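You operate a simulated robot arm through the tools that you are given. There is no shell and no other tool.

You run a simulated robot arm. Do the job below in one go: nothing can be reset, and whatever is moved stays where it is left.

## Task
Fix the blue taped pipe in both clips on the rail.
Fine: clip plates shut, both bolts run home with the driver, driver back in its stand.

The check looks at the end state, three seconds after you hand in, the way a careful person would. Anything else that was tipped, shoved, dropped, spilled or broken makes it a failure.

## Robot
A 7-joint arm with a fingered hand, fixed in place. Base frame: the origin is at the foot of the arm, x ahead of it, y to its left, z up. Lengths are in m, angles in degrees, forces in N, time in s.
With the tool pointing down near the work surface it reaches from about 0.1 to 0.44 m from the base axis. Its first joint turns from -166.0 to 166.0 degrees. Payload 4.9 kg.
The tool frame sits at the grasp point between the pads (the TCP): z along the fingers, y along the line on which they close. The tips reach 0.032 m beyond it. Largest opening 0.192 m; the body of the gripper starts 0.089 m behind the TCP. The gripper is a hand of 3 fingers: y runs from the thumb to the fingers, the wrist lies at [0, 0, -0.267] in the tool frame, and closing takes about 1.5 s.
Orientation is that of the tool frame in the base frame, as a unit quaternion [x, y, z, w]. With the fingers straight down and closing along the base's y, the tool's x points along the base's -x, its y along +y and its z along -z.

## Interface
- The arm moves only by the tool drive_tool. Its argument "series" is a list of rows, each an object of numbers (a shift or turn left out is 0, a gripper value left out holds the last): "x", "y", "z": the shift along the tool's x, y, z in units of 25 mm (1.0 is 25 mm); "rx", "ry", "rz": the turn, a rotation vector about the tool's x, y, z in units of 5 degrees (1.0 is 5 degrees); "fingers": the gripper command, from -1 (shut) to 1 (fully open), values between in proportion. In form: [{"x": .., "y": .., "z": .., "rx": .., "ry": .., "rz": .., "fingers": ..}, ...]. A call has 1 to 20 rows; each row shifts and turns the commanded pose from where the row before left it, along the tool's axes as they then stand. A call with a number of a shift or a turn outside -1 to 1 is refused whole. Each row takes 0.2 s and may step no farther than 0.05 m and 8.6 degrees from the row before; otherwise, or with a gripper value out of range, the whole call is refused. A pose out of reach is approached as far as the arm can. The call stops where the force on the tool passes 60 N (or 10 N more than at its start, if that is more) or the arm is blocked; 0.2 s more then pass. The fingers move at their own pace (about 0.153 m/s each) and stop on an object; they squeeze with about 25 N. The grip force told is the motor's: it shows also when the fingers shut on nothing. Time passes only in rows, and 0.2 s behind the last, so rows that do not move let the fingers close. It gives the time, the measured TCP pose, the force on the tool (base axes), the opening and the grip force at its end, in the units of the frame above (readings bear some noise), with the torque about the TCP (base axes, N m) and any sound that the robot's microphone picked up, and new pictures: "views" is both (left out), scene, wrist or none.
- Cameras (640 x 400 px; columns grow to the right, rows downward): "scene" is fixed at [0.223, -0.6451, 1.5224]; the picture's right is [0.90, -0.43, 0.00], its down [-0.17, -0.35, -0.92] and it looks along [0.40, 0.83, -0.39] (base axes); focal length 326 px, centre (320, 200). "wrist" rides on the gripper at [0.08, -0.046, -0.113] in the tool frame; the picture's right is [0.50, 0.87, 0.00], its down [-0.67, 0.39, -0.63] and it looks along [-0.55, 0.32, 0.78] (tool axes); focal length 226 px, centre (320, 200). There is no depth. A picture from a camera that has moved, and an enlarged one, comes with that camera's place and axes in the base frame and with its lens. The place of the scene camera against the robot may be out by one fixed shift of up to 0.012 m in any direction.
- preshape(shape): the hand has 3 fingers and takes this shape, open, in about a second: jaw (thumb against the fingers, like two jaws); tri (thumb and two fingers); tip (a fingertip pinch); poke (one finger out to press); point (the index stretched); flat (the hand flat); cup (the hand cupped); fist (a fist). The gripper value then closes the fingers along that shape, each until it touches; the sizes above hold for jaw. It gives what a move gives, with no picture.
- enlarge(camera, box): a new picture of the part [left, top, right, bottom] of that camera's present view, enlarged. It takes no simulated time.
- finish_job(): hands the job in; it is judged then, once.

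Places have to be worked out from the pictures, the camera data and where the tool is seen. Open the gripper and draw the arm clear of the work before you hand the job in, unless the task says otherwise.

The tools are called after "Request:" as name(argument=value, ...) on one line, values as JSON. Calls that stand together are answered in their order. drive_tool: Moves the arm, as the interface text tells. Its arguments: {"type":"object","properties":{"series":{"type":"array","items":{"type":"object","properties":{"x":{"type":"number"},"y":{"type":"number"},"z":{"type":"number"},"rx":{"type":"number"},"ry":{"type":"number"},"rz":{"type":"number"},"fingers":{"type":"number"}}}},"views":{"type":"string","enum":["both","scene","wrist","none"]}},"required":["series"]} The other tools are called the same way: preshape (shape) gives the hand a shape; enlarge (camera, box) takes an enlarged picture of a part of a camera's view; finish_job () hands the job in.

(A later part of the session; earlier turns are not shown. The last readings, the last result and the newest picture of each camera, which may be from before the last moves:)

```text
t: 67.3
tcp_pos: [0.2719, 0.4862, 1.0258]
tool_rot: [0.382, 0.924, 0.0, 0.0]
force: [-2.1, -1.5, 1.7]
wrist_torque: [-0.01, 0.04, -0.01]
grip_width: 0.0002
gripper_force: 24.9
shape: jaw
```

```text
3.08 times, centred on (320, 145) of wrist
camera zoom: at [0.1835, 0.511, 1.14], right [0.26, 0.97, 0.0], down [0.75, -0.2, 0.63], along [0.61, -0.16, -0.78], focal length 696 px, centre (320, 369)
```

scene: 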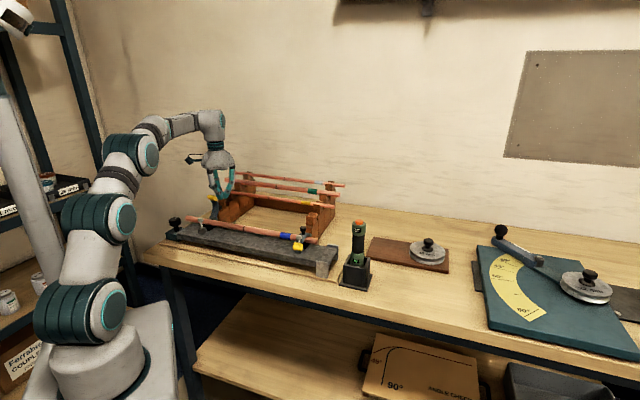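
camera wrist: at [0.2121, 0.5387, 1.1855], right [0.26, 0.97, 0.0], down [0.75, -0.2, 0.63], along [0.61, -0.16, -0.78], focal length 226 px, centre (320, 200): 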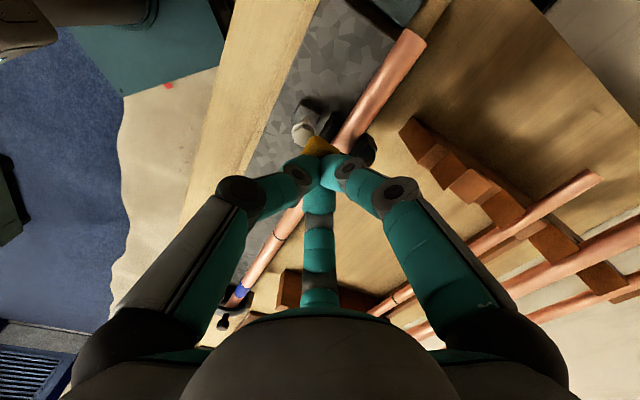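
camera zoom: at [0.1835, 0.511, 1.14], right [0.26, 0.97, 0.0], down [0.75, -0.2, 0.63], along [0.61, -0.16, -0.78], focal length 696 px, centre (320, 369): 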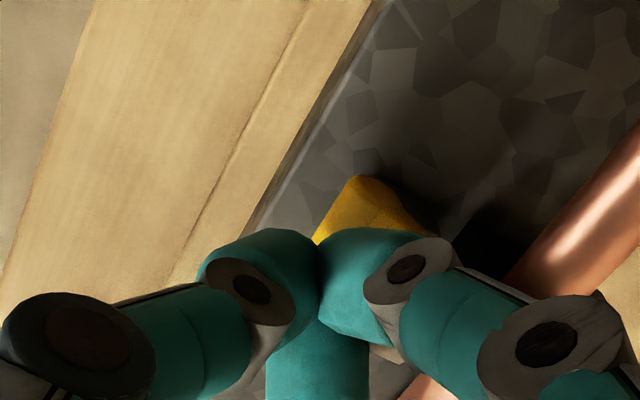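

The tab went down fully with hardly any force. I lift off and check both clips.

Request:
drive_tool(series=[{"z": -0.5}, {"z": -1}, {"z": -1}, {"z": -1}, {"z": -0.8}, {"x": 0}], views="both")

Request:
enlarge(camera="scene", box=[195, 205, 235, 240])

Request:
enlarge(camera="wrist", box=[260, 60, 420, 180])

Request:
enlarge(camera="scene", box=[285, 220, 325, 255])

```text
t: 68.7
tcp_pos: [0.2737, 0.4871, 1.135]
tool_rot: [0.383, 0.924, 0.0, 0.0]
force: [0.5, 1.0, 0.3]
wrist_torque: [-0.01, -0.01, 0.01]
grip_width: 0.0
gripper_force: 24.9
shape: jaw
camera wrist: at [0.1848, 0.5107, 1.2484], right [0.26, 0.97, 0.0], down [0.75, -0.2, 0.63], along [0.61, -0.16, -0.78], focal length 226 px, centre (320, 200)
```

scene: 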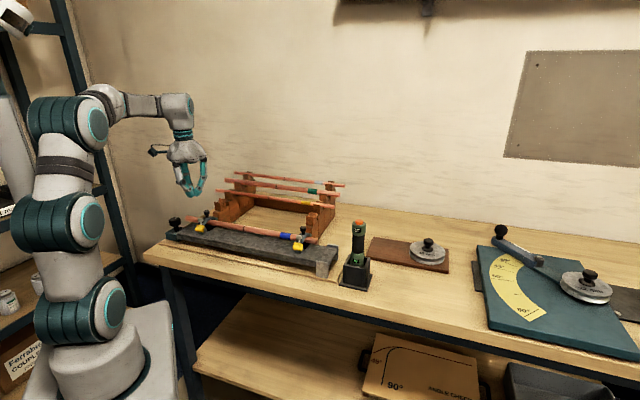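
wrist: 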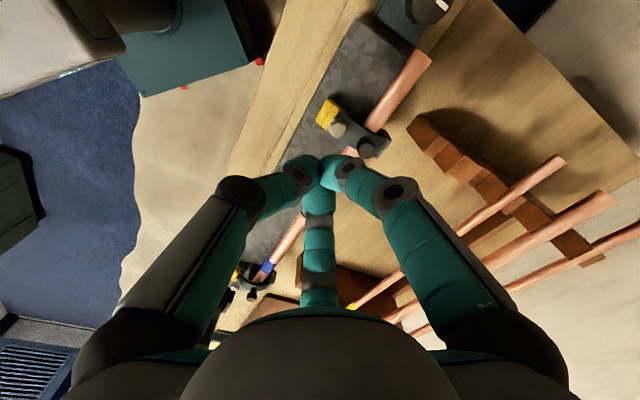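

```text
11.43 times, centred on (215, 222) of scene
camera zoom: at [0.223, -0.6451, 1.5224], right [0.9, -0.43, 0.0], down [-0.17, -0.35, -0.92], along [0.4, 0.83, -0.39], focal length 3722 px, centre (1520, -57)
```

zoom: 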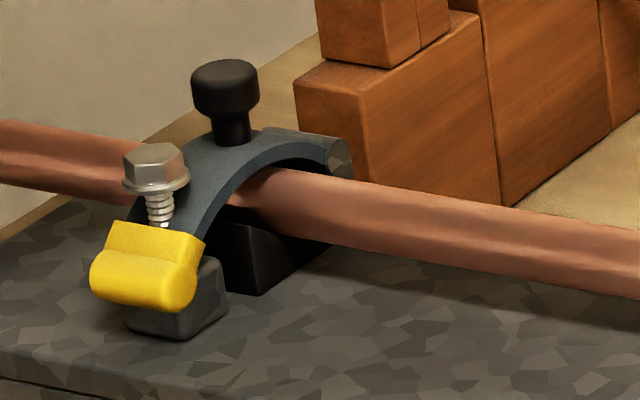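

```text
3.33 times, centred on (340, 120) of wrist
camera zoom: at [0.1848, 0.5107, 1.2484], right [0.26, 0.97, 0.0], down [0.75, -0.2, 0.63], along [0.61, -0.16, -0.78], focal length 754 px, centre (253, 467)
```

zoom: 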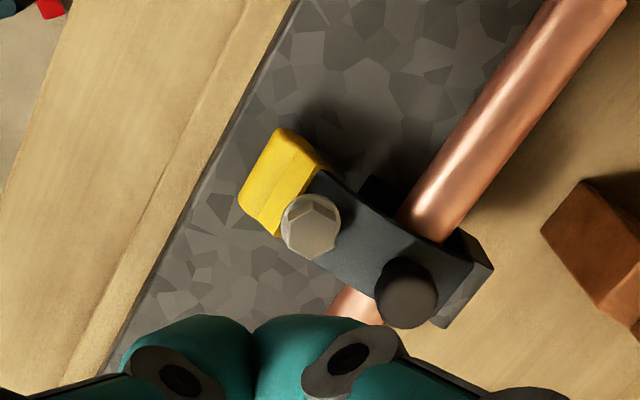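

```text
11.43 times, centred on (305, 238) of scene
camera zoom: at [0.223, -0.6451, 1.5224], right [0.9, -0.43, 0.0], down [-0.17, -0.35, -0.92], along [0.4, 0.83, -0.39], focal length 3722 px, centre (491, -229)
```

zoom: 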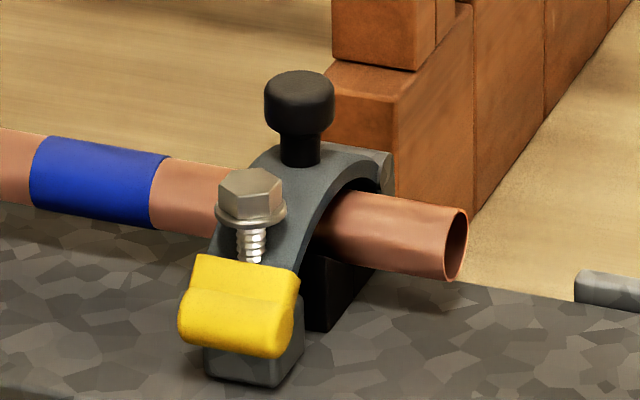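

Both plates are shut over the pipe, with the bolt heads standing proud above them. Bolts are at about (0.561, 0.228) and (0.284, 0.504). Next I fetch the driver: I rise, travel along the rail and open the hand above the driver.

Request:
drive_tool(series=[{"z": -0.9}, {"z": -0.9}, {"x": -1}, {"x": -1}, {"x": -1}, {"x": -1}, {"x": -1}, {"x": -1}, {"x": -1}, {"x": -1}, {"x": -1}, {"x": -1}, {"x": -1}, {"x": -1}, {"x": -1}, {"x": -1}, {"x": -1}, {"x": -1}, {"x": -1}, {"x": -1}], views="both")

Request:
drive_tool(series=[{"x": -1, "fingers": 0.5}, {"x": -1}, {"x": -1}, {"x": -1}, {"x": -1}, {"x": 0}, {"x": 0}], views="both")

```text
t: 72.9
tcp_pos: [0.591, 0.1702, 1.1782]
tool_rot: [0.383, 0.924, 0.0, 0.0]
force: [-0.2, -0.4, -0.8]
wrist_torque: [-0.01, 0.0, 0.0]
grip_width: 0.0
gripper_force: 24.8
shape: jaw
camera wrist: at [0.5034, 0.1942, 1.292], right [0.26, 0.97, 0.0], down [0.75, -0.2, 0.63], along [0.61, -0.16, -0.77], focal length 226 px, centre (320, 200)
```

scene: 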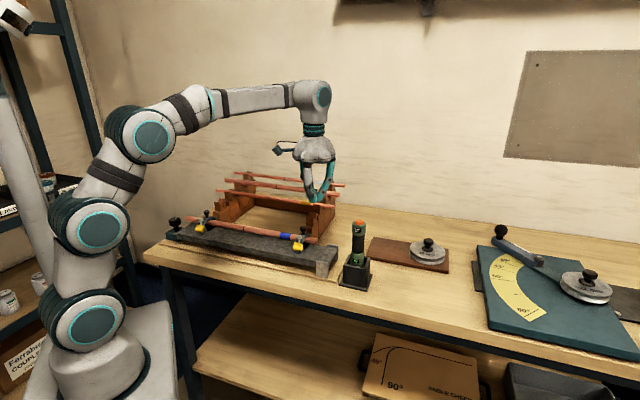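
wrist: 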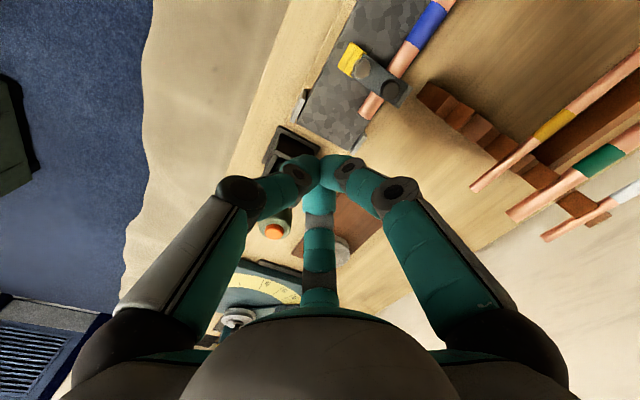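

```text
t: 74.5
tcp_pos: [0.6787, 0.0811, 1.1787]
tool_rot: [0.383, 0.924, 0.0, 0.0]
force: [-0.6, 0.0, 0.2]
wrist_torque: [0.03, -0.01, 0.0]
grip_width: 0.1442
gripper_force: 0.1
shape: jaw
camera wrist: at [0.5903, 0.1043, 1.2919], right [0.26, 0.97, 0.0], down [0.75, -0.2, 0.63], along [0.61, -0.16, -0.78], focal length 226 px, centre (320, 200)
```

scene: 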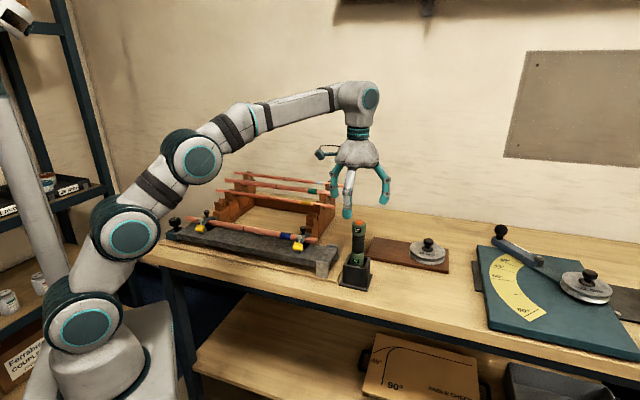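
wrist: 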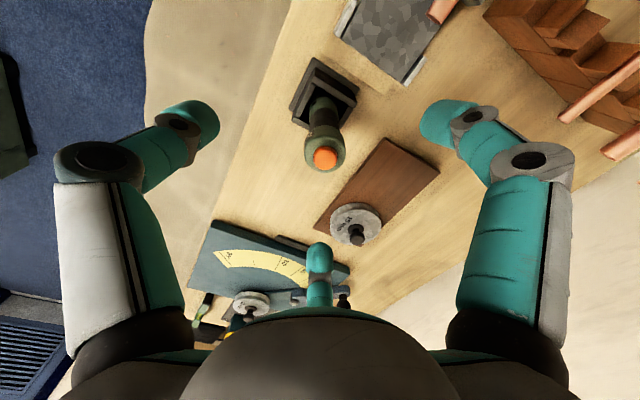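

The driver is well in view between the open fingers. I zoom in to centre on its axis.

Request:
enlarge(camera="wrist", box=[270, 40, 390, 180])

Request:
enlarge(camera="scene", box=[325, 170, 395, 295])

```text
2.86 times, centred on (330, 110) of wrist
camera zoom: at [0.5903, 0.1043, 1.2919], right [0.26, 0.97, 0.0], down [0.75, -0.2, 0.63], along [0.61, -0.16, -0.78], focal length 646 px, centre (291, 457)
```

zoom: 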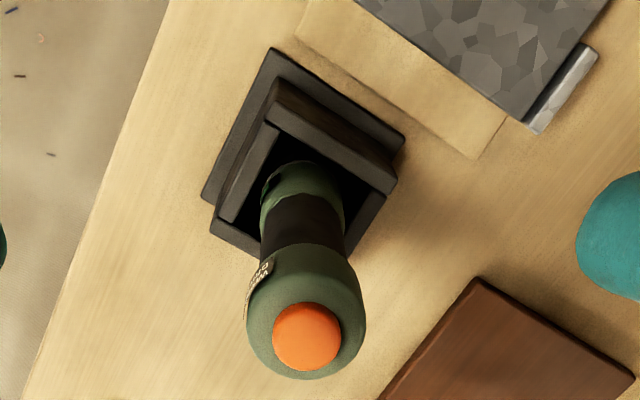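

```text
3.20 times, centred on (360, 232) of scene
camera zoom: at [0.223, -0.6451, 1.5224], right [0.9, -0.43, 0.0], down [-0.17, -0.35, -0.92], along [0.4, 0.83, -0.39], focal length 1042 px, centre (192, 96)
```

zoom: 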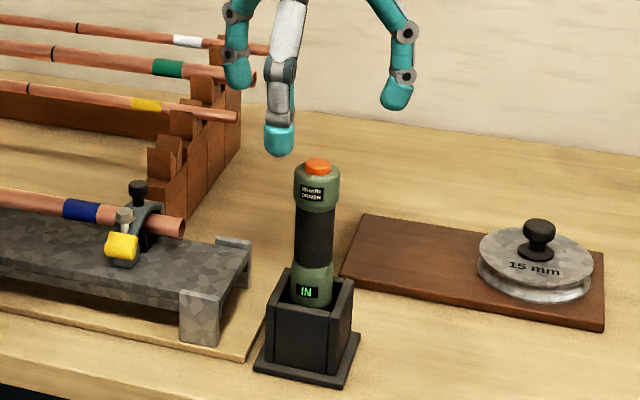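

The driver's axis is at (0.699, 0.081). I centre over it and lower partway, fingers around the cap, then check the centring.

Request:
drive_tool(series=[{"x": -0.59, "y": 0.58}, {"z": 0.8}, {"z": 0.8}, {"z": 0.8}, {"z": 0.8}, {"x": 0}], views="both")

Request:
enlarge(camera="wrist", box=[200, 60, 440, 280])

Request:
enlarge(camera="scene", box=[315, 160, 405, 300])

```text
t: 75.9
tcp_pos: [0.6997, 0.0805, 1.0987]
tool_rot: [0.382, 0.924, 0.001, 0.0]
force: [0.2, -0.6, -0.2]
wrist_torque: [0.0, -0.01, -0.02]
grip_width: 0.1442
gripper_force: 0.0
shape: jaw
camera wrist: at [0.6118, 0.1044, 1.2119], right [0.26, 0.97, 0.0], down [0.75, -0.2, 0.63], along [0.61, -0.16, -0.78], focal length 226 px, centre (320, 200)
```

scene: 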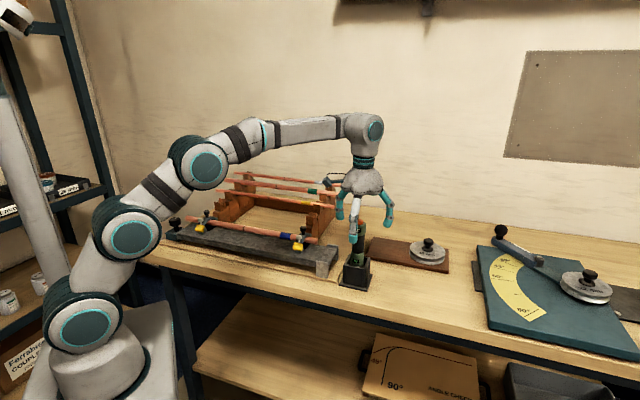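
wrist: 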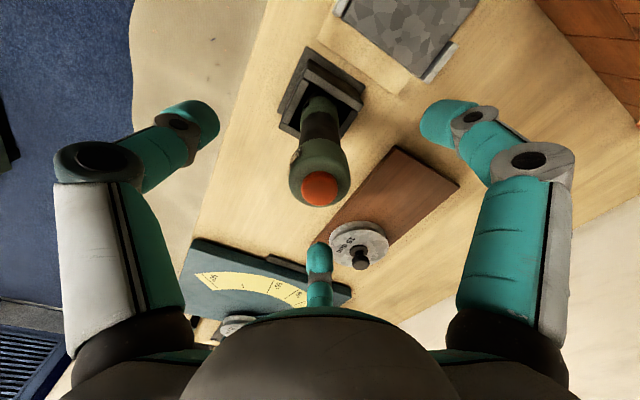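

```text
1.82 times, centred on (320, 170) of wrist
camera zoom: at [0.6118, 0.1044, 1.2119], right [0.26, 0.97, 0.0], down [0.75, -0.2, 0.63], along [0.61, -0.16, -0.78], focal length 411 px, centre (320, 254)
```

zoom: 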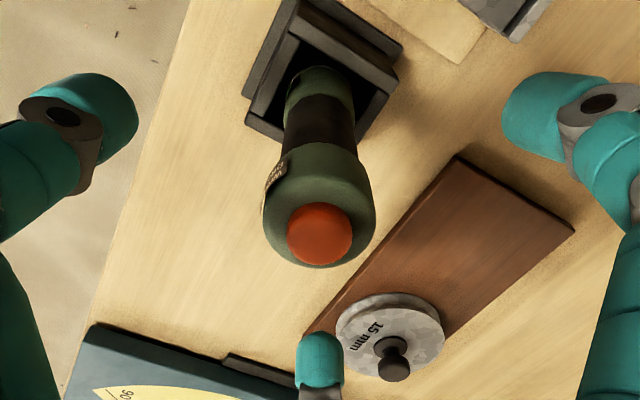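

```text
2.86 times, centred on (360, 230) of scene
camera zoom: at [0.223, -0.6451, 1.5224], right [0.9, -0.43, 0.0], down [-0.17, -0.35, -0.92], along [0.4, 0.83, -0.39], focal length 930 px, centre (206, 114)
```

zoom: 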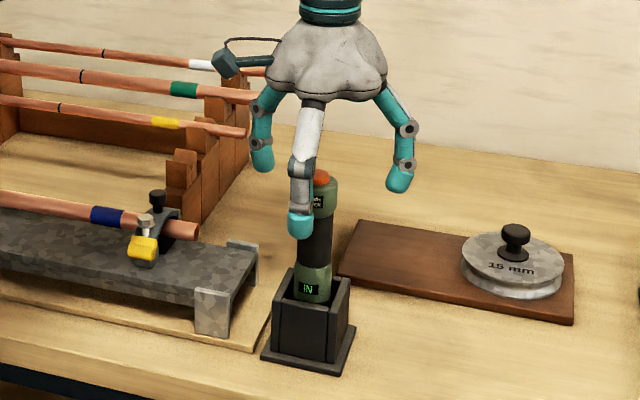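

The driver's button is centred under the tool. I lower to the black grip section (TCP z≈1.02).

Request:
drive_tool(series=[{"z": 0.8}, {"z": 0.8}, {"z": 0.8}, {"z": 0.7}, {"x": 0}], views="both")

Request:
enlarge(camera="wrist", box=[200, 60, 440, 280])

Request:
enlarge(camera="scene", box=[315, 160, 405, 300])

```text
t: 77.1
tcp_pos: [0.6999, 0.079, 1.0205]
tool_rot: [0.382, 0.924, 0.001, 0.0]
force: [-0.1, -0.1, 0.3]
wrist_torque: [0.01, 0.02, -0.02]
grip_width: 0.1442
gripper_force: 0.1
shape: jaw
camera wrist: at [0.6122, 0.103, 1.1346], right [0.26, 0.97, 0.0], down [0.75, -0.2, 0.63], along [0.61, -0.16, -0.77], focal length 226 px, centre (320, 200)
```

scene: 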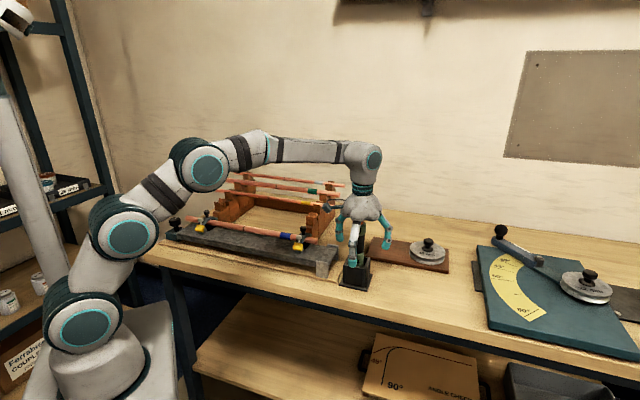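
wrist: 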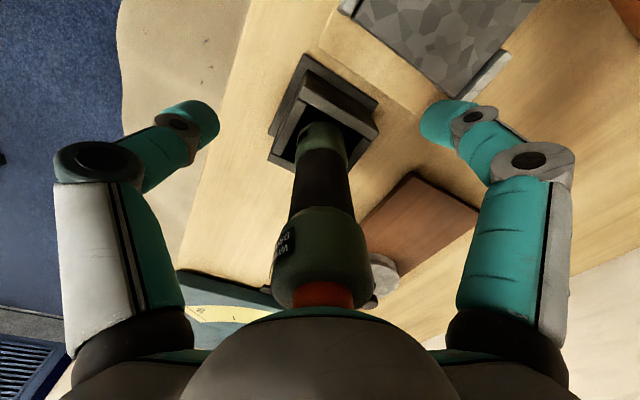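

```text
1.82 times, centred on (320, 170) of wrist
camera zoom: at [0.6122, 0.103, 1.1346], right [0.26, 0.97, 0.0], down [0.75, -0.2, 0.63], along [0.61, -0.16, -0.77], focal length 411 px, centre (320, 254)
```

zoom: 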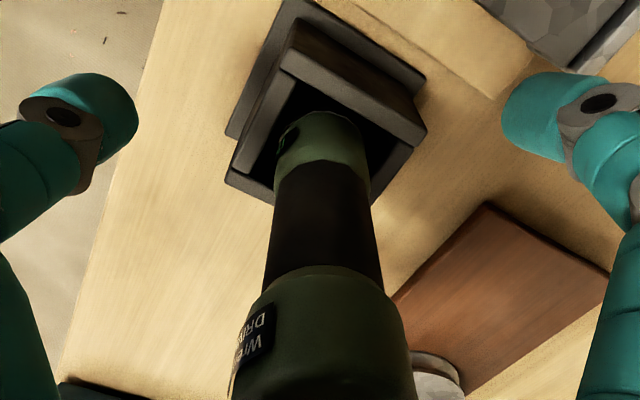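

```text
2.86 times, centred on (360, 230) of scene
camera zoom: at [0.223, -0.6451, 1.5224], right [0.9, -0.43, 0.0], down [-0.17, -0.35, -0.92], along [0.4, 0.83, -0.39], focal length 930 px, centre (206, 114)
```

zoom: 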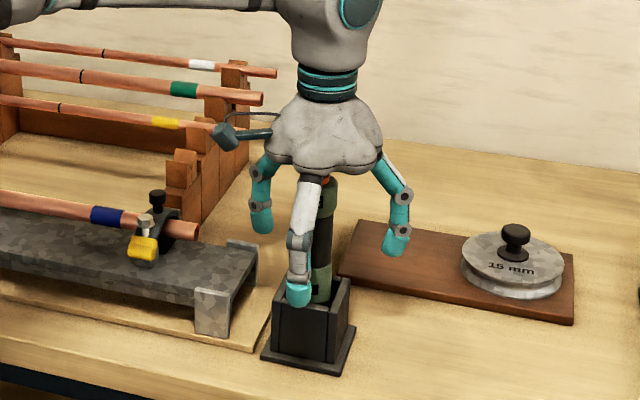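

The fingers surround the grip section, still above the stand's rim. I close the hand onto the driver.

Request:
drive_tool(series=[{"fingers": -0.2}, {"x": 0}, {"x": 0}, {"fingers": -1}, {"x": 0}, {"x": 0}, {"x": 0}], views="both")

Request:
enlarge(camera="wrist", box=[200, 60, 440, 280])

Request:
enlarge(camera="scene", box=[325, 190, 395, 300])

```text
t: 78.7
tcp_pos: [0.7015, 0.0789, 1.0198]
tool_rot: [0.382, 0.924, -0.001, 0.0]
force: [-0.1, -0.6, -0.5]
wrist_torque: [-0.02, 0.01, 0.02]
grip_width: 0.0314
gripper_force: 25.1
shape: jaw
camera wrist: at [0.6122, 0.103, 1.1342], right [0.26, 0.97, 0.0], down [0.75, -0.2, 0.63], along [0.61, -0.16, -0.78], focal length 226 px, centre (320, 200)
```

scene: 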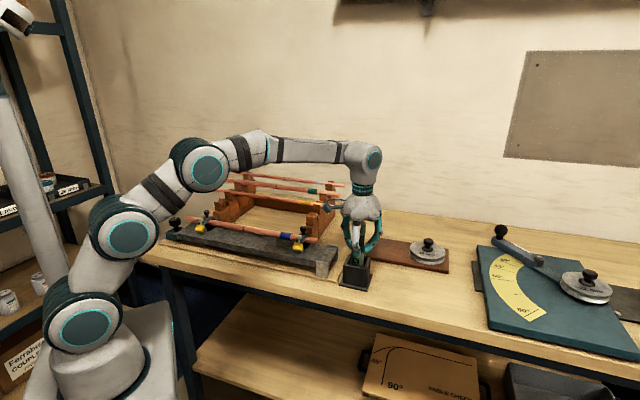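
wrist: 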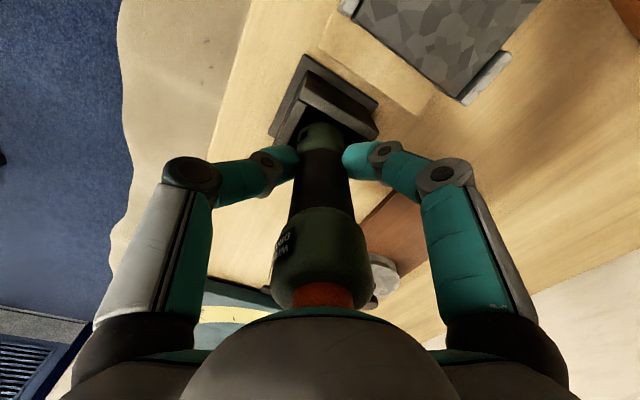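

```text
1.82 times, centred on (320, 170) of wrist
camera zoom: at [0.6122, 0.103, 1.1342], right [0.26, 0.97, 0.0], down [0.75, -0.2, 0.63], along [0.61, -0.16, -0.78], focal length 411 px, centre (320, 254)
```

zoom: 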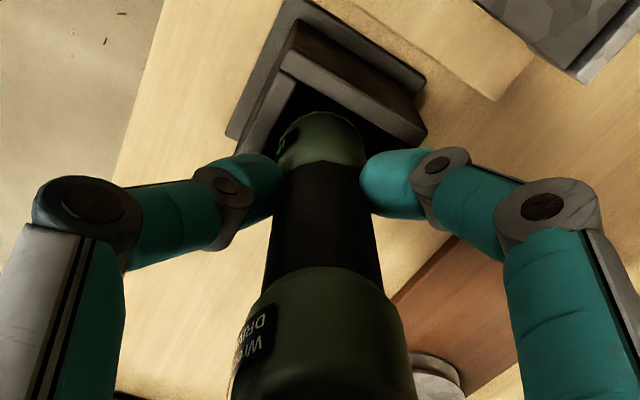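

```text
3.64 times, centred on (360, 245) of scene
camera zoom: at [0.223, -0.6451, 1.5224], right [0.9, -0.43, 0.0], down [-0.17, -0.35, -0.92], along [0.4, 0.83, -0.39], focal length 1184 px, centre (174, 36)
```

zoom: 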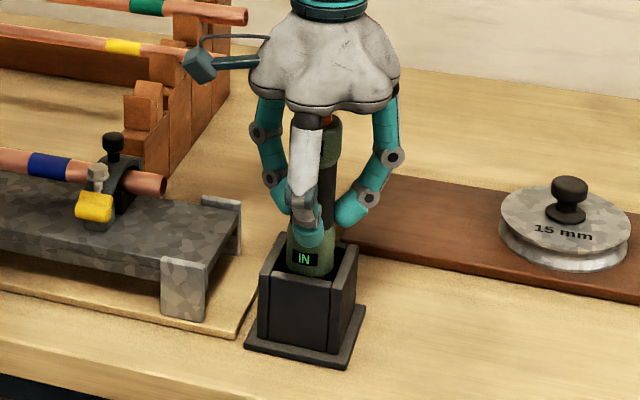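

The driver is held at 25 N. I lift it slowly straight out of the stand.

Request:
drive_tool(series=[{"z": -0.3}, {"z": -0.5}, {"z": -0.6}, {"z": -0.6}, {"z": -0.6}, {"z": -0.6}, {"x": 0}], views="both")

Request:
enlarge(camera="scene", box=[315, 170, 405, 300])

```text
t: 80.3
tcp_pos: [0.7007, 0.0806, 1.1011]
tool_rot: [0.383, 0.924, 0.0, 0.0]
force: [0.0, -0.2, -5.2]
wrist_torque: [-0.02, 0.0, 0.02]
grip_width: 0.031
gripper_force: 24.8
shape: jaw
camera wrist: at [0.6121, 0.1038, 1.2145], right [0.26, 0.97, 0.0], down [0.75, -0.2, 0.63], along [0.61, -0.16, -0.78], focal length 226 px, centre (320, 200)
```

scene: 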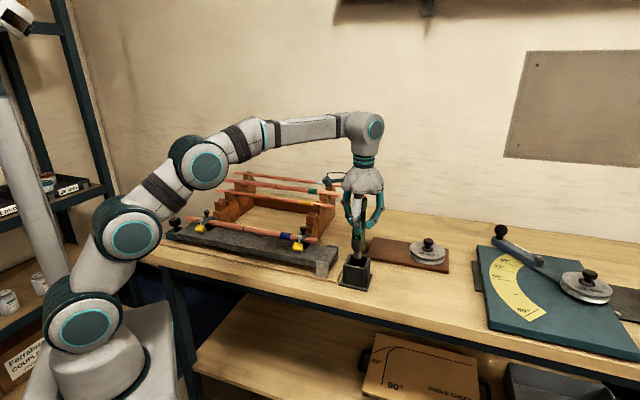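
wrist: 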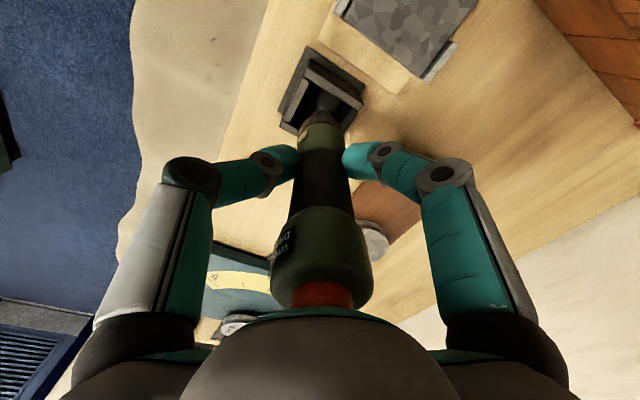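

```text
3.08 times, centred on (360, 235) of scene
camera zoom: at [0.223, -0.6451, 1.5224], right [0.9, -0.43, 0.0], down [-0.17, -0.35, -0.92], along [0.4, 0.83, -0.39], focal length 1002 px, centre (197, 92)
```

zoom: 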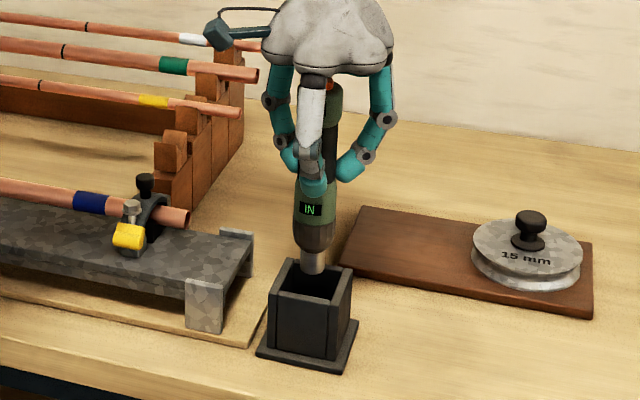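

The driver is out, weighing about 5 N, with its socket about 0.136 m below the TCP. I raise it and carry it over the right bolt.

Request:
drive_tool(series=[{"z": -0.8}, {"z": -0.8}, {"z": -0.8}, {"z": -0.8}, {"x": 0.8}, {"x": 0.8}, {"x": 0.8}, {"x": 0.8}, {"x": 0.8}, {"x": 0.8}, {"x": 0.8}, {"x": 0.8}, {"x": 0.8}, {"x": 0.8, "y": 0.25}, {"x": 0}, {"x": 0}], views="both")

Request:
enlarge(camera="wrist", box=[240, 40, 420, 200])

Request:
enlarge(camera="scene", box=[270, 180, 340, 260])

```text
t: 83.7
tcp_pos: [0.5614, 0.2269, 1.1807]
tool_rot: [0.383, 0.924, 0.0, 0.0]
force: [0.0, -0.8, -5.9]
wrist_torque: [0.01, -0.04, 0.01]
grip_width: 0.031
gripper_force: 24.9
shape: jaw
camera wrist: at [0.4739, 0.2508, 1.2945], right [0.26, 0.97, 0.0], down [0.75, -0.2, 0.63], along [0.61, -0.16, -0.78], focal length 226 px, centre (320, 200)
```

scene: 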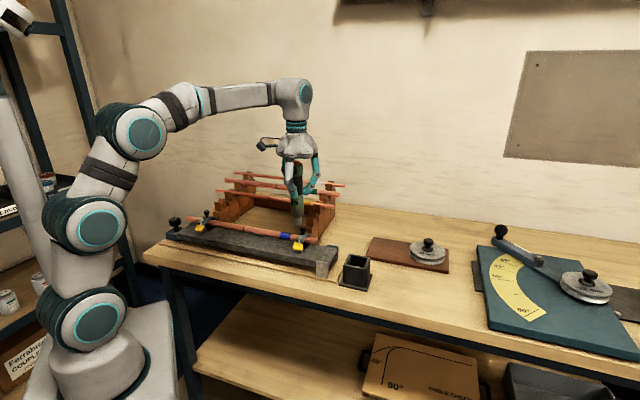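
wrist: 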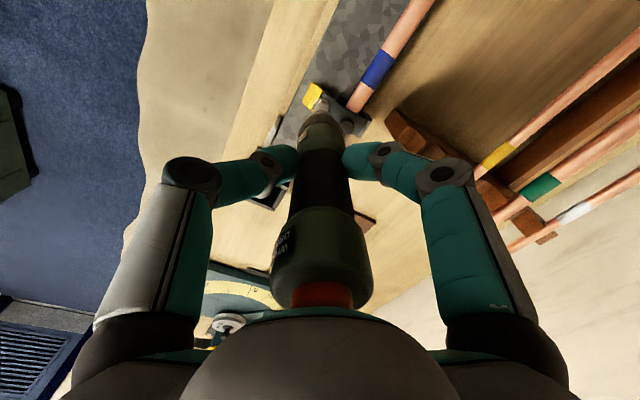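

```text
2.50 times, centred on (330, 120) of wrist
camera zoom: at [0.4739, 0.2508, 1.2945], right [0.26, 0.97, 0.0], down [0.75, -0.2, 0.63], along [0.61, -0.16, -0.78], focal length 565 px, centre (295, 400)
```

zoom: 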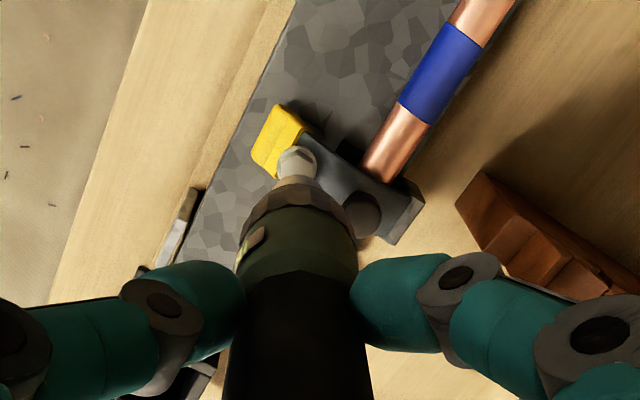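

```text
5.00 times, centred on (305, 220) of scene
camera zoom: at [0.223, -0.6451, 1.5224], right [0.9, -0.43, 0.0], down [-0.17, -0.35, -0.92], along [0.4, 0.83, -0.39], focal length 1628 px, centre (395, 100)
```

zoom: 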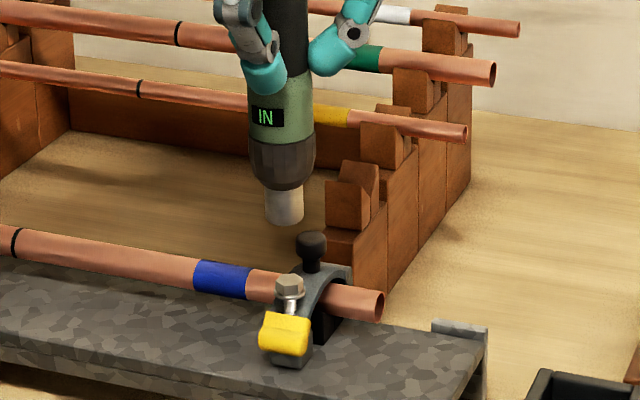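

The socket hangs right above the bolt. I zoom in from the fixed camera to check the sideways alignment precisely.

Request:
enlarge(camera="scene", box=[286, 205, 316, 245])

Request:
enlarge(camera="wrist", box=[290, 80, 350, 130])

```text
10.00 times, centred on (301, 225) of scene
camera zoom: at [0.223, -0.6451, 1.5224], right [0.9, -0.43, 0.0], down [-0.17, -0.35, -0.92], along [0.4, 0.83, -0.39], focal length 3256 px, centre (510, -50)
```

zoom: 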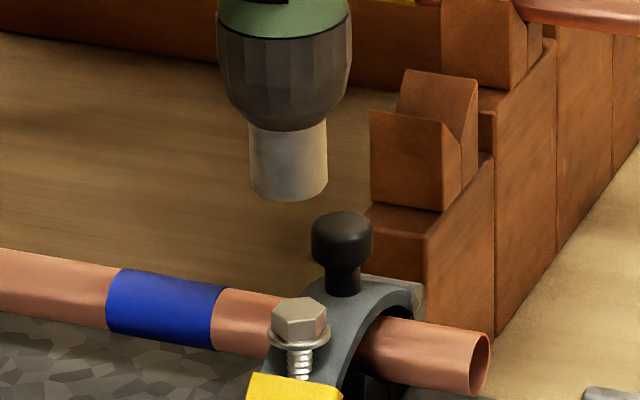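

```text
8.00 times, centred on (320, 105) of wrist
camera zoom: at [0.4739, 0.2508, 1.2945], right [0.26, 0.97, 0.0], down [0.75, -0.2, 0.63], along [0.61, -0.16, -0.78], focal length 1808 px, centre (320, 960)
```

zoom: 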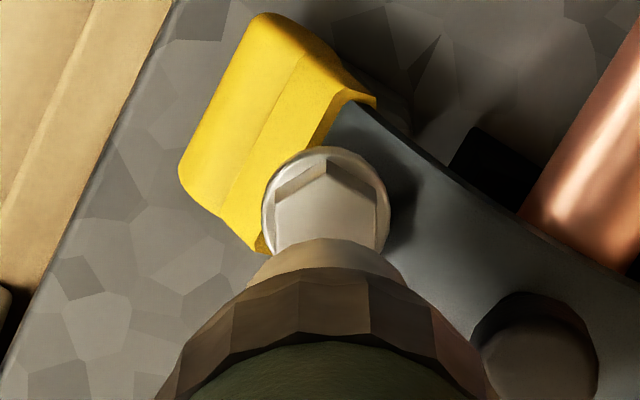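

Alignment is within about 2 mm. I correct slightly and lower the socket to just above the bolt head, then recheck.

Request:
drive_tool(series=[{"x": -0.06, "y": 0.04}, {"z": 0.5}, {"z": 0.5}, {"z": 0.3}, {"x": 0}, {"x": 0}], views="none")

Request:
enlarge(camera="scene", box=[286, 210, 316, 250])

Request:
enlarge(camera="wrist", box=[290, 80, 350, 130])

```text
t: 85.1
tcp_pos: [0.5651, 0.2261, 1.1475]
tool_rot: [0.383, 0.924, 0.0, 0.0]
force: [0.6, -0.2, -5.5]
wrist_torque: [-0.02, -0.03, 0.0]
grip_width: 0.0314
gripper_force: 24.9
shape: jaw
```

```text
10.00 times, centred on (301, 230) of scene
camera zoom: at [0.223, -0.6451, 1.5224], right [0.9, -0.43, 0.0], down [-0.17, -0.35, -0.92], along [0.4, 0.83, -0.39], focal length 3256 px, centre (510, -100)
```

zoom: 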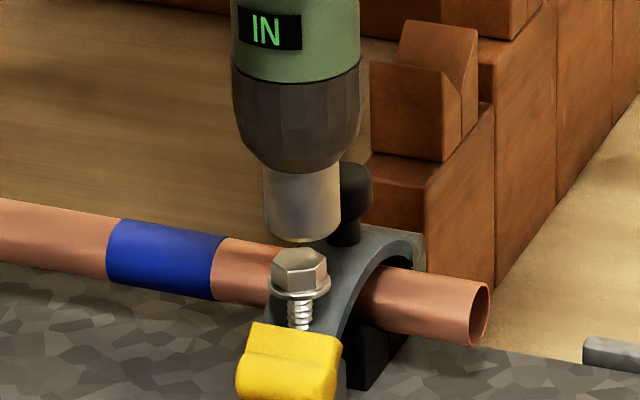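

```text
8.00 times, centred on (320, 105) of wrist
camera zoom: at [0.4771, 0.2492, 1.2618], right [0.26, 0.97, 0.0], down [0.75, -0.2, 0.63], along [0.61, -0.16, -0.78], focal length 1808 px, centre (320, 960)
```

zoom: 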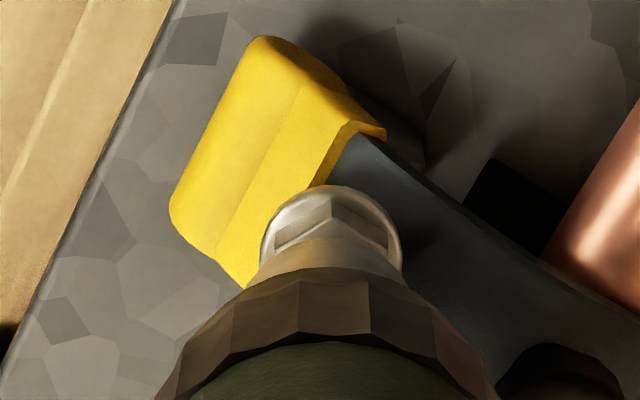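

Now within about 1 mm. A tiny correction, then I lower the socket onto the bolt head in small steps, watching force and sound.

Request:
drive_tool(series=[{"x": 0.05}, {"z": 0.2}, {"z": 0.2}, {"z": 0.2}, {"x": 0}], views="none")

Request:
enlarge(camera="scene", box=[286, 210, 316, 250])

Request:
enlarge(camera="wrist", box=[290, 80, 350, 130])

```text
t: 86.3
tcp_pos: [0.5632, 0.2271, 1.1328]
tool_rot: [0.382, 0.924, 0.0, 0.0]
force: [0.1, 0.1, -0.5]
wrist_torque: [-0.08, -0.04, 0.02]
grip_width: 0.0312
gripper_force: 25.0
shape: jaw
```

```text
10.00 times, centred on (301, 230) of scene
camera zoom: at [0.223, -0.6451, 1.5224], right [0.9, -0.43, 0.0], down [-0.17, -0.35, -0.92], along [0.4, 0.83, -0.39], focal length 3256 px, centre (510, -100)
```

zoom: 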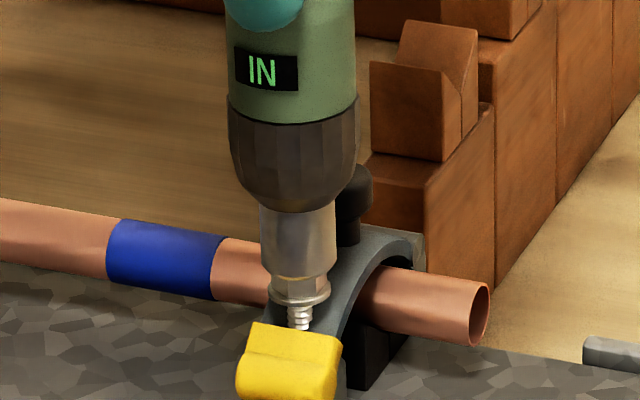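

```text
8.00 times, centred on (320, 105) of wrist
camera zoom: at [0.4757, 0.2504, 1.2471], right [0.26, 0.97, 0.0], down [0.75, -0.2, 0.63], along [0.61, -0.16, -0.77], focal length 1808 px, centre (320, 960)
```

zoom: 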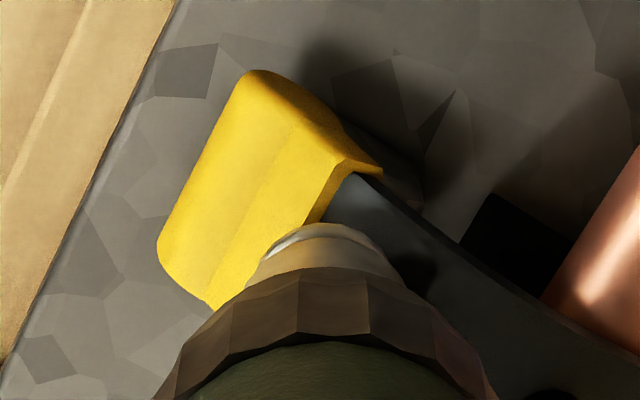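

The socket sits over the bolt head (the force dropped by the driver's weight). I press down lightly and listen for the motor.

Request:
drive_tool(series=[{"z": 0.08}, {"z": 0.08}, {"x": 0}, {"x": 0}], views="none")

Request:
enlarge(camera="scene", box=[286, 210, 316, 250])

```text
t: 87.3
tcp_pos: [0.563, 0.2257, 1.1291]
tool_rot: [0.382, 0.924, -0.001, -0.002]
force: [0.0, 1.0, -3.3]
wrist_torque: [0.04, 0.01, 0.01]
grip_width: 0.0312
gripper_force: 25.3
shape: jaw
```

```text
10.00 times, centred on (301, 230) of scene
camera zoom: at [0.223, -0.6451, 1.5224], right [0.9, -0.43, 0.0], down [-0.17, -0.35, -0.92], along [0.4, 0.83, -0.39], focal length 3256 px, centre (510, -100)
```

zoom: 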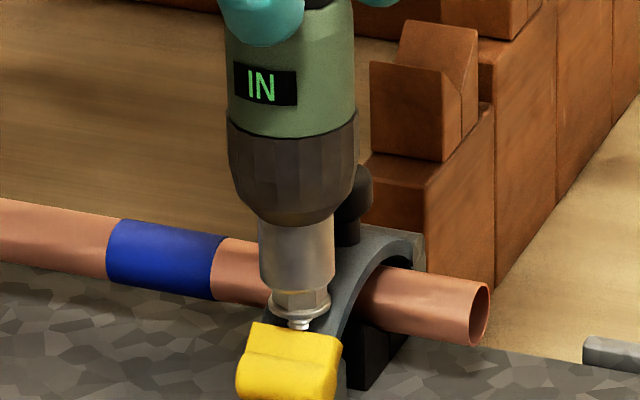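

The bolt is being driven: its flange has come down several millimetres. I follow downward in small steps.

Request:
drive_tool(series=[{"z": 0.08}, {"z": 0.08}, {"z": 0.08}, {"x": 0}, {"x": 0}], views="none")

Request:
enlarge(camera="scene", box=[286, 210, 316, 250])

```text
t: 88.5
tcp_pos: [0.5639, 0.226, 1.125]
tool_rot: [0.383, 0.924, 0.001, 0.002]
force: [-0.2, -0.8, 12.6]
wrist_torque: [-0.01, 0.09, 0.0]
grip_width: 0.0317
gripper_force: 25.6
shape: jaw
```

```text
10.00 times, centred on (301, 230) of scene
camera zoom: at [0.223, -0.6451, 1.5224], right [0.9, -0.43, 0.0], down [-0.17, -0.35, -0.92], along [0.4, 0.83, -0.39], focal length 3256 px, centre (510, -100)
```

zoom: 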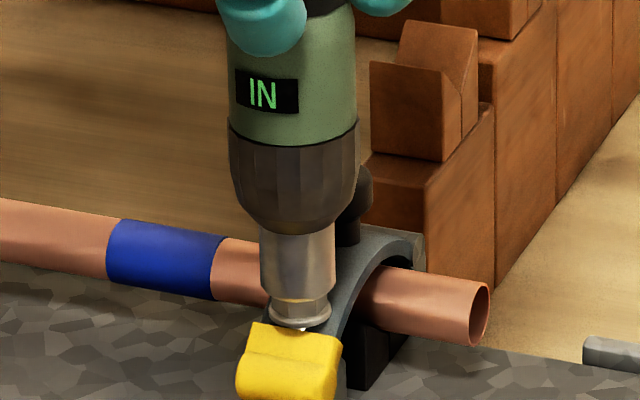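

The bolt goes on down, flange near the plate; 12.6 N push. I hold for a second to see whether it keeps running.

Request:
drive_tool(series=[{"x": 0}, {"x": 0}, {"x": 0}, {"x": 0}], views="none")

Request:
enlarge(camera="scene", box=[290, 225, 314, 249])

Request:
enlarge(camera="wrist", box=[280, 70, 360, 130])

```text
t: 89.5
tcp_pos: [0.5642, 0.2264, 1.126]
tool_rot: [0.383, 0.924, 0.001, 0.0]
force: [-0.1, -0.6, 18.1]
wrist_torque: [-0.02, 0.08, -0.01]
grip_width: 0.0318
gripper_force: 25.1
shape: jaw
```

```text
16.00 times, centred on (302, 237) of scene
camera zoom: at [0.223, -0.6451, 1.5224], right [0.9, -0.43, 0.0], down [-0.17, -0.35, -0.92], along [0.4, 0.83, -0.39], focal length 5210 px, centre (608, -392)
```

zoom: 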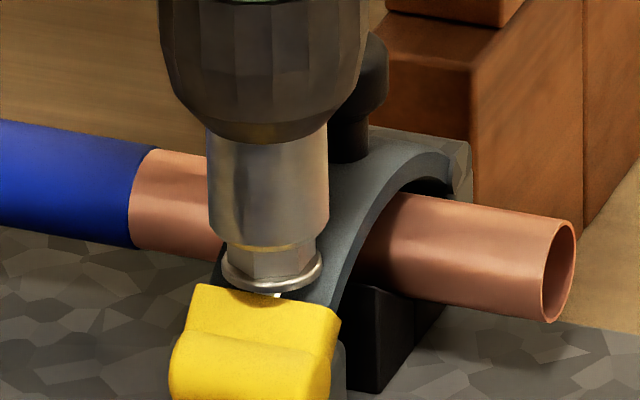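

```text
6.67 times, centred on (320, 100) of wrist
camera zoom: at [0.4757, 0.2502, 1.2381], right [0.26, 0.97, 0.0], down [0.75, -0.2, 0.63], along [0.61, -0.16, -0.77], focal length 1507 px, centre (320, 867)
```

zoom: 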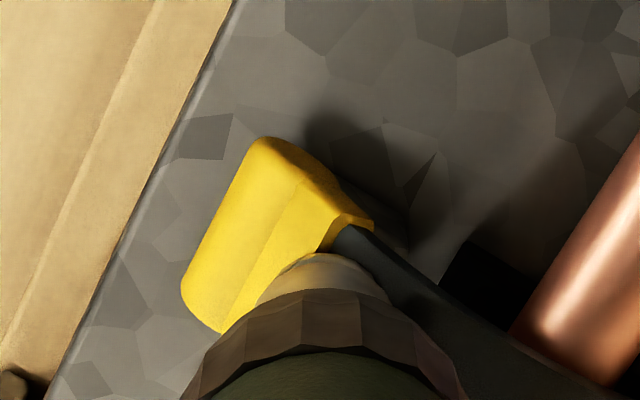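

The head is down about 1 cm and a sliver of thread still shows. I press a little harder and look for further travel.

Request:
drive_tool(series=[{"z": 0.1}, {"z": 0.1}, {"x": 0}, {"x": 0}, {"x": 0}], views="none")

Request:
enlarge(camera="scene", box=[290, 225, 314, 249])

```text
t: 90.7
tcp_pos: [0.5635, 0.2265, 1.1234]
tool_rot: [0.383, 0.924, 0.003, 0.004]
force: [-2.2, -1.8, 43.1]
wrist_torque: [-0.06, 0.22, 0.02]
grip_width: 0.0335
gripper_force: 25.2
shape: jaw
```

```text
16.00 times, centred on (302, 237) of scene
camera zoom: at [0.223, -0.6451, 1.5224], right [0.9, -0.43, 0.0], down [-0.17, -0.35, -0.92], along [0.4, 0.83, -0.39], focal length 5210 px, centre (608, -392)
```

zoom: 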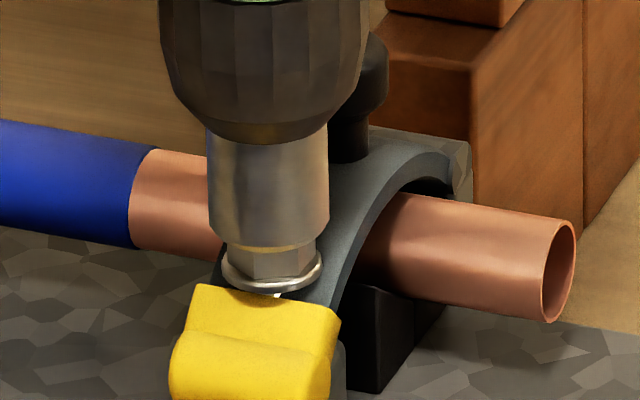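

Nothing moves any more at 43 N, so the bolt seems to have reached its end. I ease off, lift the socket clear and inspect the head.

Request:
drive_tool(series=[{"z": -0.2}, {"z": -0.3}, {"z": -0.5}, {"z": -0.7}, {"x": 0}], views="none")

Request:
enlarge(camera="scene", box=[286, 210, 316, 250])

Request:
enlarge(camera="scene", box=[290, 228, 314, 252])

Request:
enlarge(camera="wrist", box=[280, 70, 360, 130])

```text
t: 91.9
tcp_pos: [0.5641, 0.2275, 1.1595]
tool_rot: [0.383, 0.924, 0.0, -0.002]
force: [0.1, 0.9, -6.1]
wrist_torque: [-0.01, -0.04, 0.01]
grip_width: 0.0323
gripper_force: 25.2
shape: jaw
```

```text
10.00 times, centred on (301, 230) of scene
camera zoom: at [0.223, -0.6451, 1.5224], right [0.9, -0.43, 0.0], down [-0.17, -0.35, -0.92], along [0.4, 0.83, -0.39], focal length 3256 px, centre (510, -100)
```

zoom: 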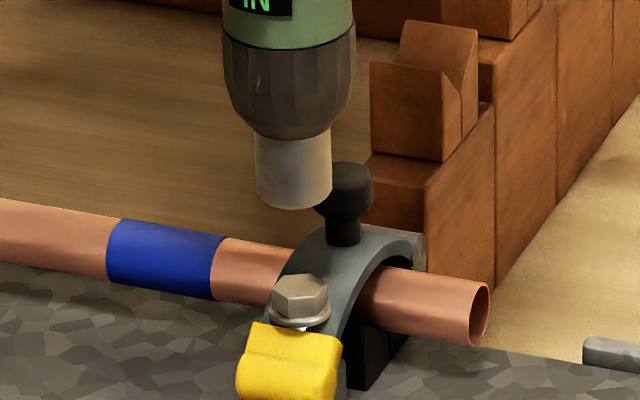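

```text
16.00 times, centred on (302, 240) of scene
camera zoom: at [0.223, -0.6451, 1.5224], right [0.9, -0.43, 0.0], down [-0.17, -0.35, -0.92], along [0.4, 0.83, -0.39], focal length 5210 px, centre (608, -440)
```

zoom: 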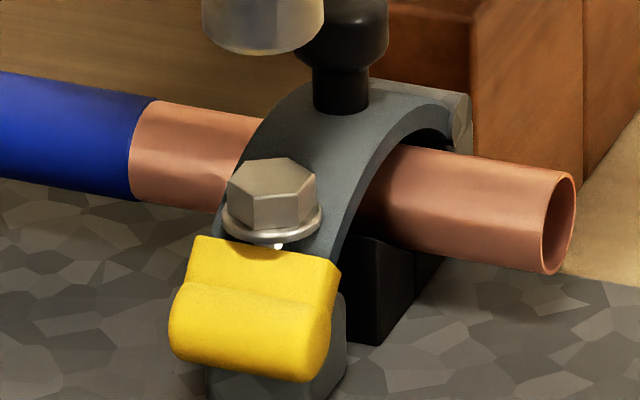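

```text
6.67 times, centred on (320, 100) of wrist
camera zoom: at [0.475, 0.25, 1.2734], right [0.26, 0.97, 0.0], down [0.75, -0.2, 0.63], along [0.61, -0.16, -0.78], focal length 1507 px, centre (320, 867)
```

zoom: 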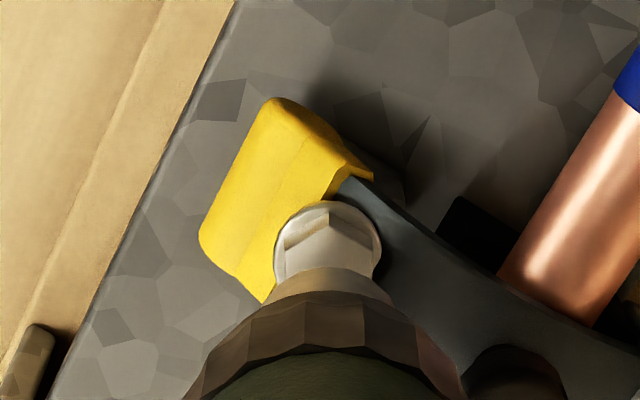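

The head came down about 1 cm. I zoom in closer to judge whether the flange now clamps the plate.

Request:
enlarge(camera="scene", box=[293, 234, 309, 246])

Request:
enlarge(camera="wrist", box=[305, 90, 345, 120])

```text
16.00 times, centred on (301, 240) of scene
camera zoom: at [0.223, -0.6451, 1.5224], right [0.9, -0.43, 0.0], down [-0.17, -0.35, -0.92], along [0.4, 0.83, -0.39], focal length 5210 px, centre (624, -440)
```

zoom: 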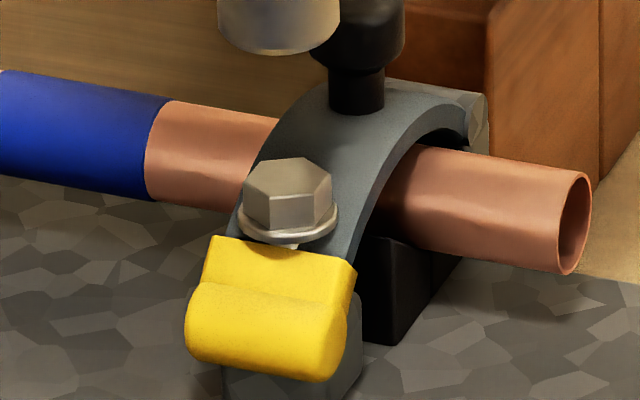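

```text
13.33 times, centred on (325, 105) of wrist
camera zoom: at [0.475, 0.25, 1.2734], right [0.26, 0.97, 0.0], down [0.75, -0.2, 0.63], along [0.61, -0.16, -0.78], focal length 3014 px, centre (253, 1467)
```

zoom: 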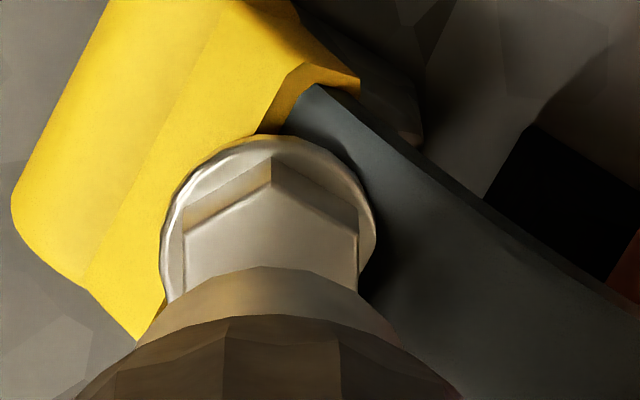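

A slight gap seems left at the front. To be sure, I put the socket back on and press moderately again, watching for more travel.

Request:
drive_tool(series=[{"z": 0.5}, {"z": 0.5}, {"z": 0.2}, {"z": 0.1}, {"z": 0.06}, {"x": 0}], views="none")

Request:
enlarge(camera="scene", box=[293, 228, 309, 246])

```text
t: 93.3
tcp_pos: [0.5632, 0.2267, 1.127]
tool_rot: [0.383, 0.924, 0.0, 0.0]
force: [0.1, 0.6, -5.7]
wrist_torque: [0.02, -0.05, 0.02]
grip_width: 0.0324
gripper_force: 25.3
shape: jaw
```

```text
16.00 times, centred on (301, 237) of scene
camera zoom: at [0.223, -0.6451, 1.5224], right [0.9, -0.43, 0.0], down [-0.17, -0.35, -0.92], along [0.4, 0.83, -0.39], focal length 5210 px, centre (624, -392)
```

zoom: 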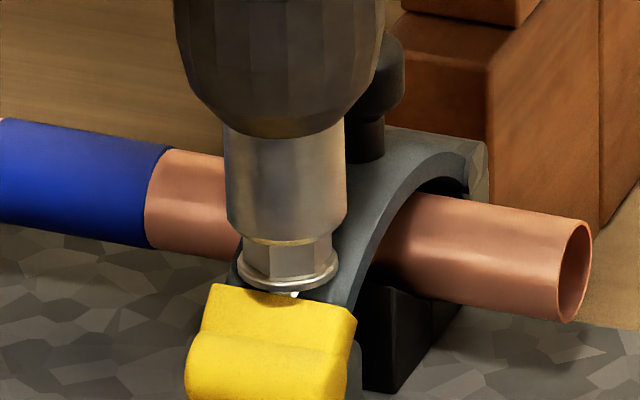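

The socket is around the head without load yet. I press on in 2 mm steps.

Request:
drive_tool(series=[{"z": 0.08}, {"z": 0.08}, {"z": 0.06}, {"x": 0}, {"x": 0}, {"x": 0}, {"x": 0}], views="none")

Request:
enlarge(camera="scene", box=[293, 228, 309, 246])

```text
t: 94.9
tcp_pos: [0.5632, 0.227, 1.1238]
tool_rot: [0.383, 0.924, 0.002, 0.002]
force: [1.2, -0.6, 24.0]
wrist_torque: [-0.03, 0.02, 0.0]
grip_width: 0.0328
gripper_force: 24.6
shape: jaw
```

```text
16.00 times, centred on (301, 237) of scene
camera zoom: at [0.223, -0.6451, 1.5224], right [0.9, -0.43, 0.0], down [-0.17, -0.35, -0.92], along [0.4, 0.83, -0.39], focal length 5210 px, centre (624, -392)
```

zoom: 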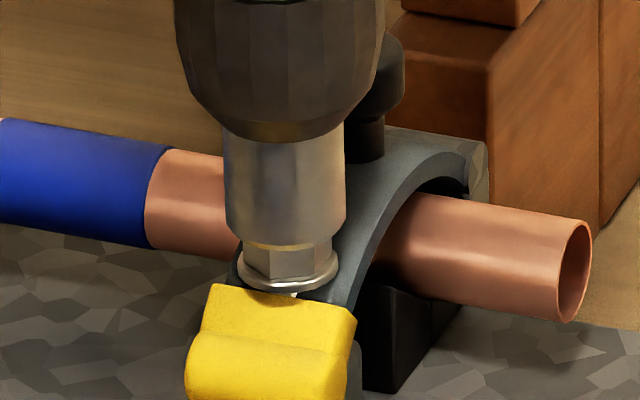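

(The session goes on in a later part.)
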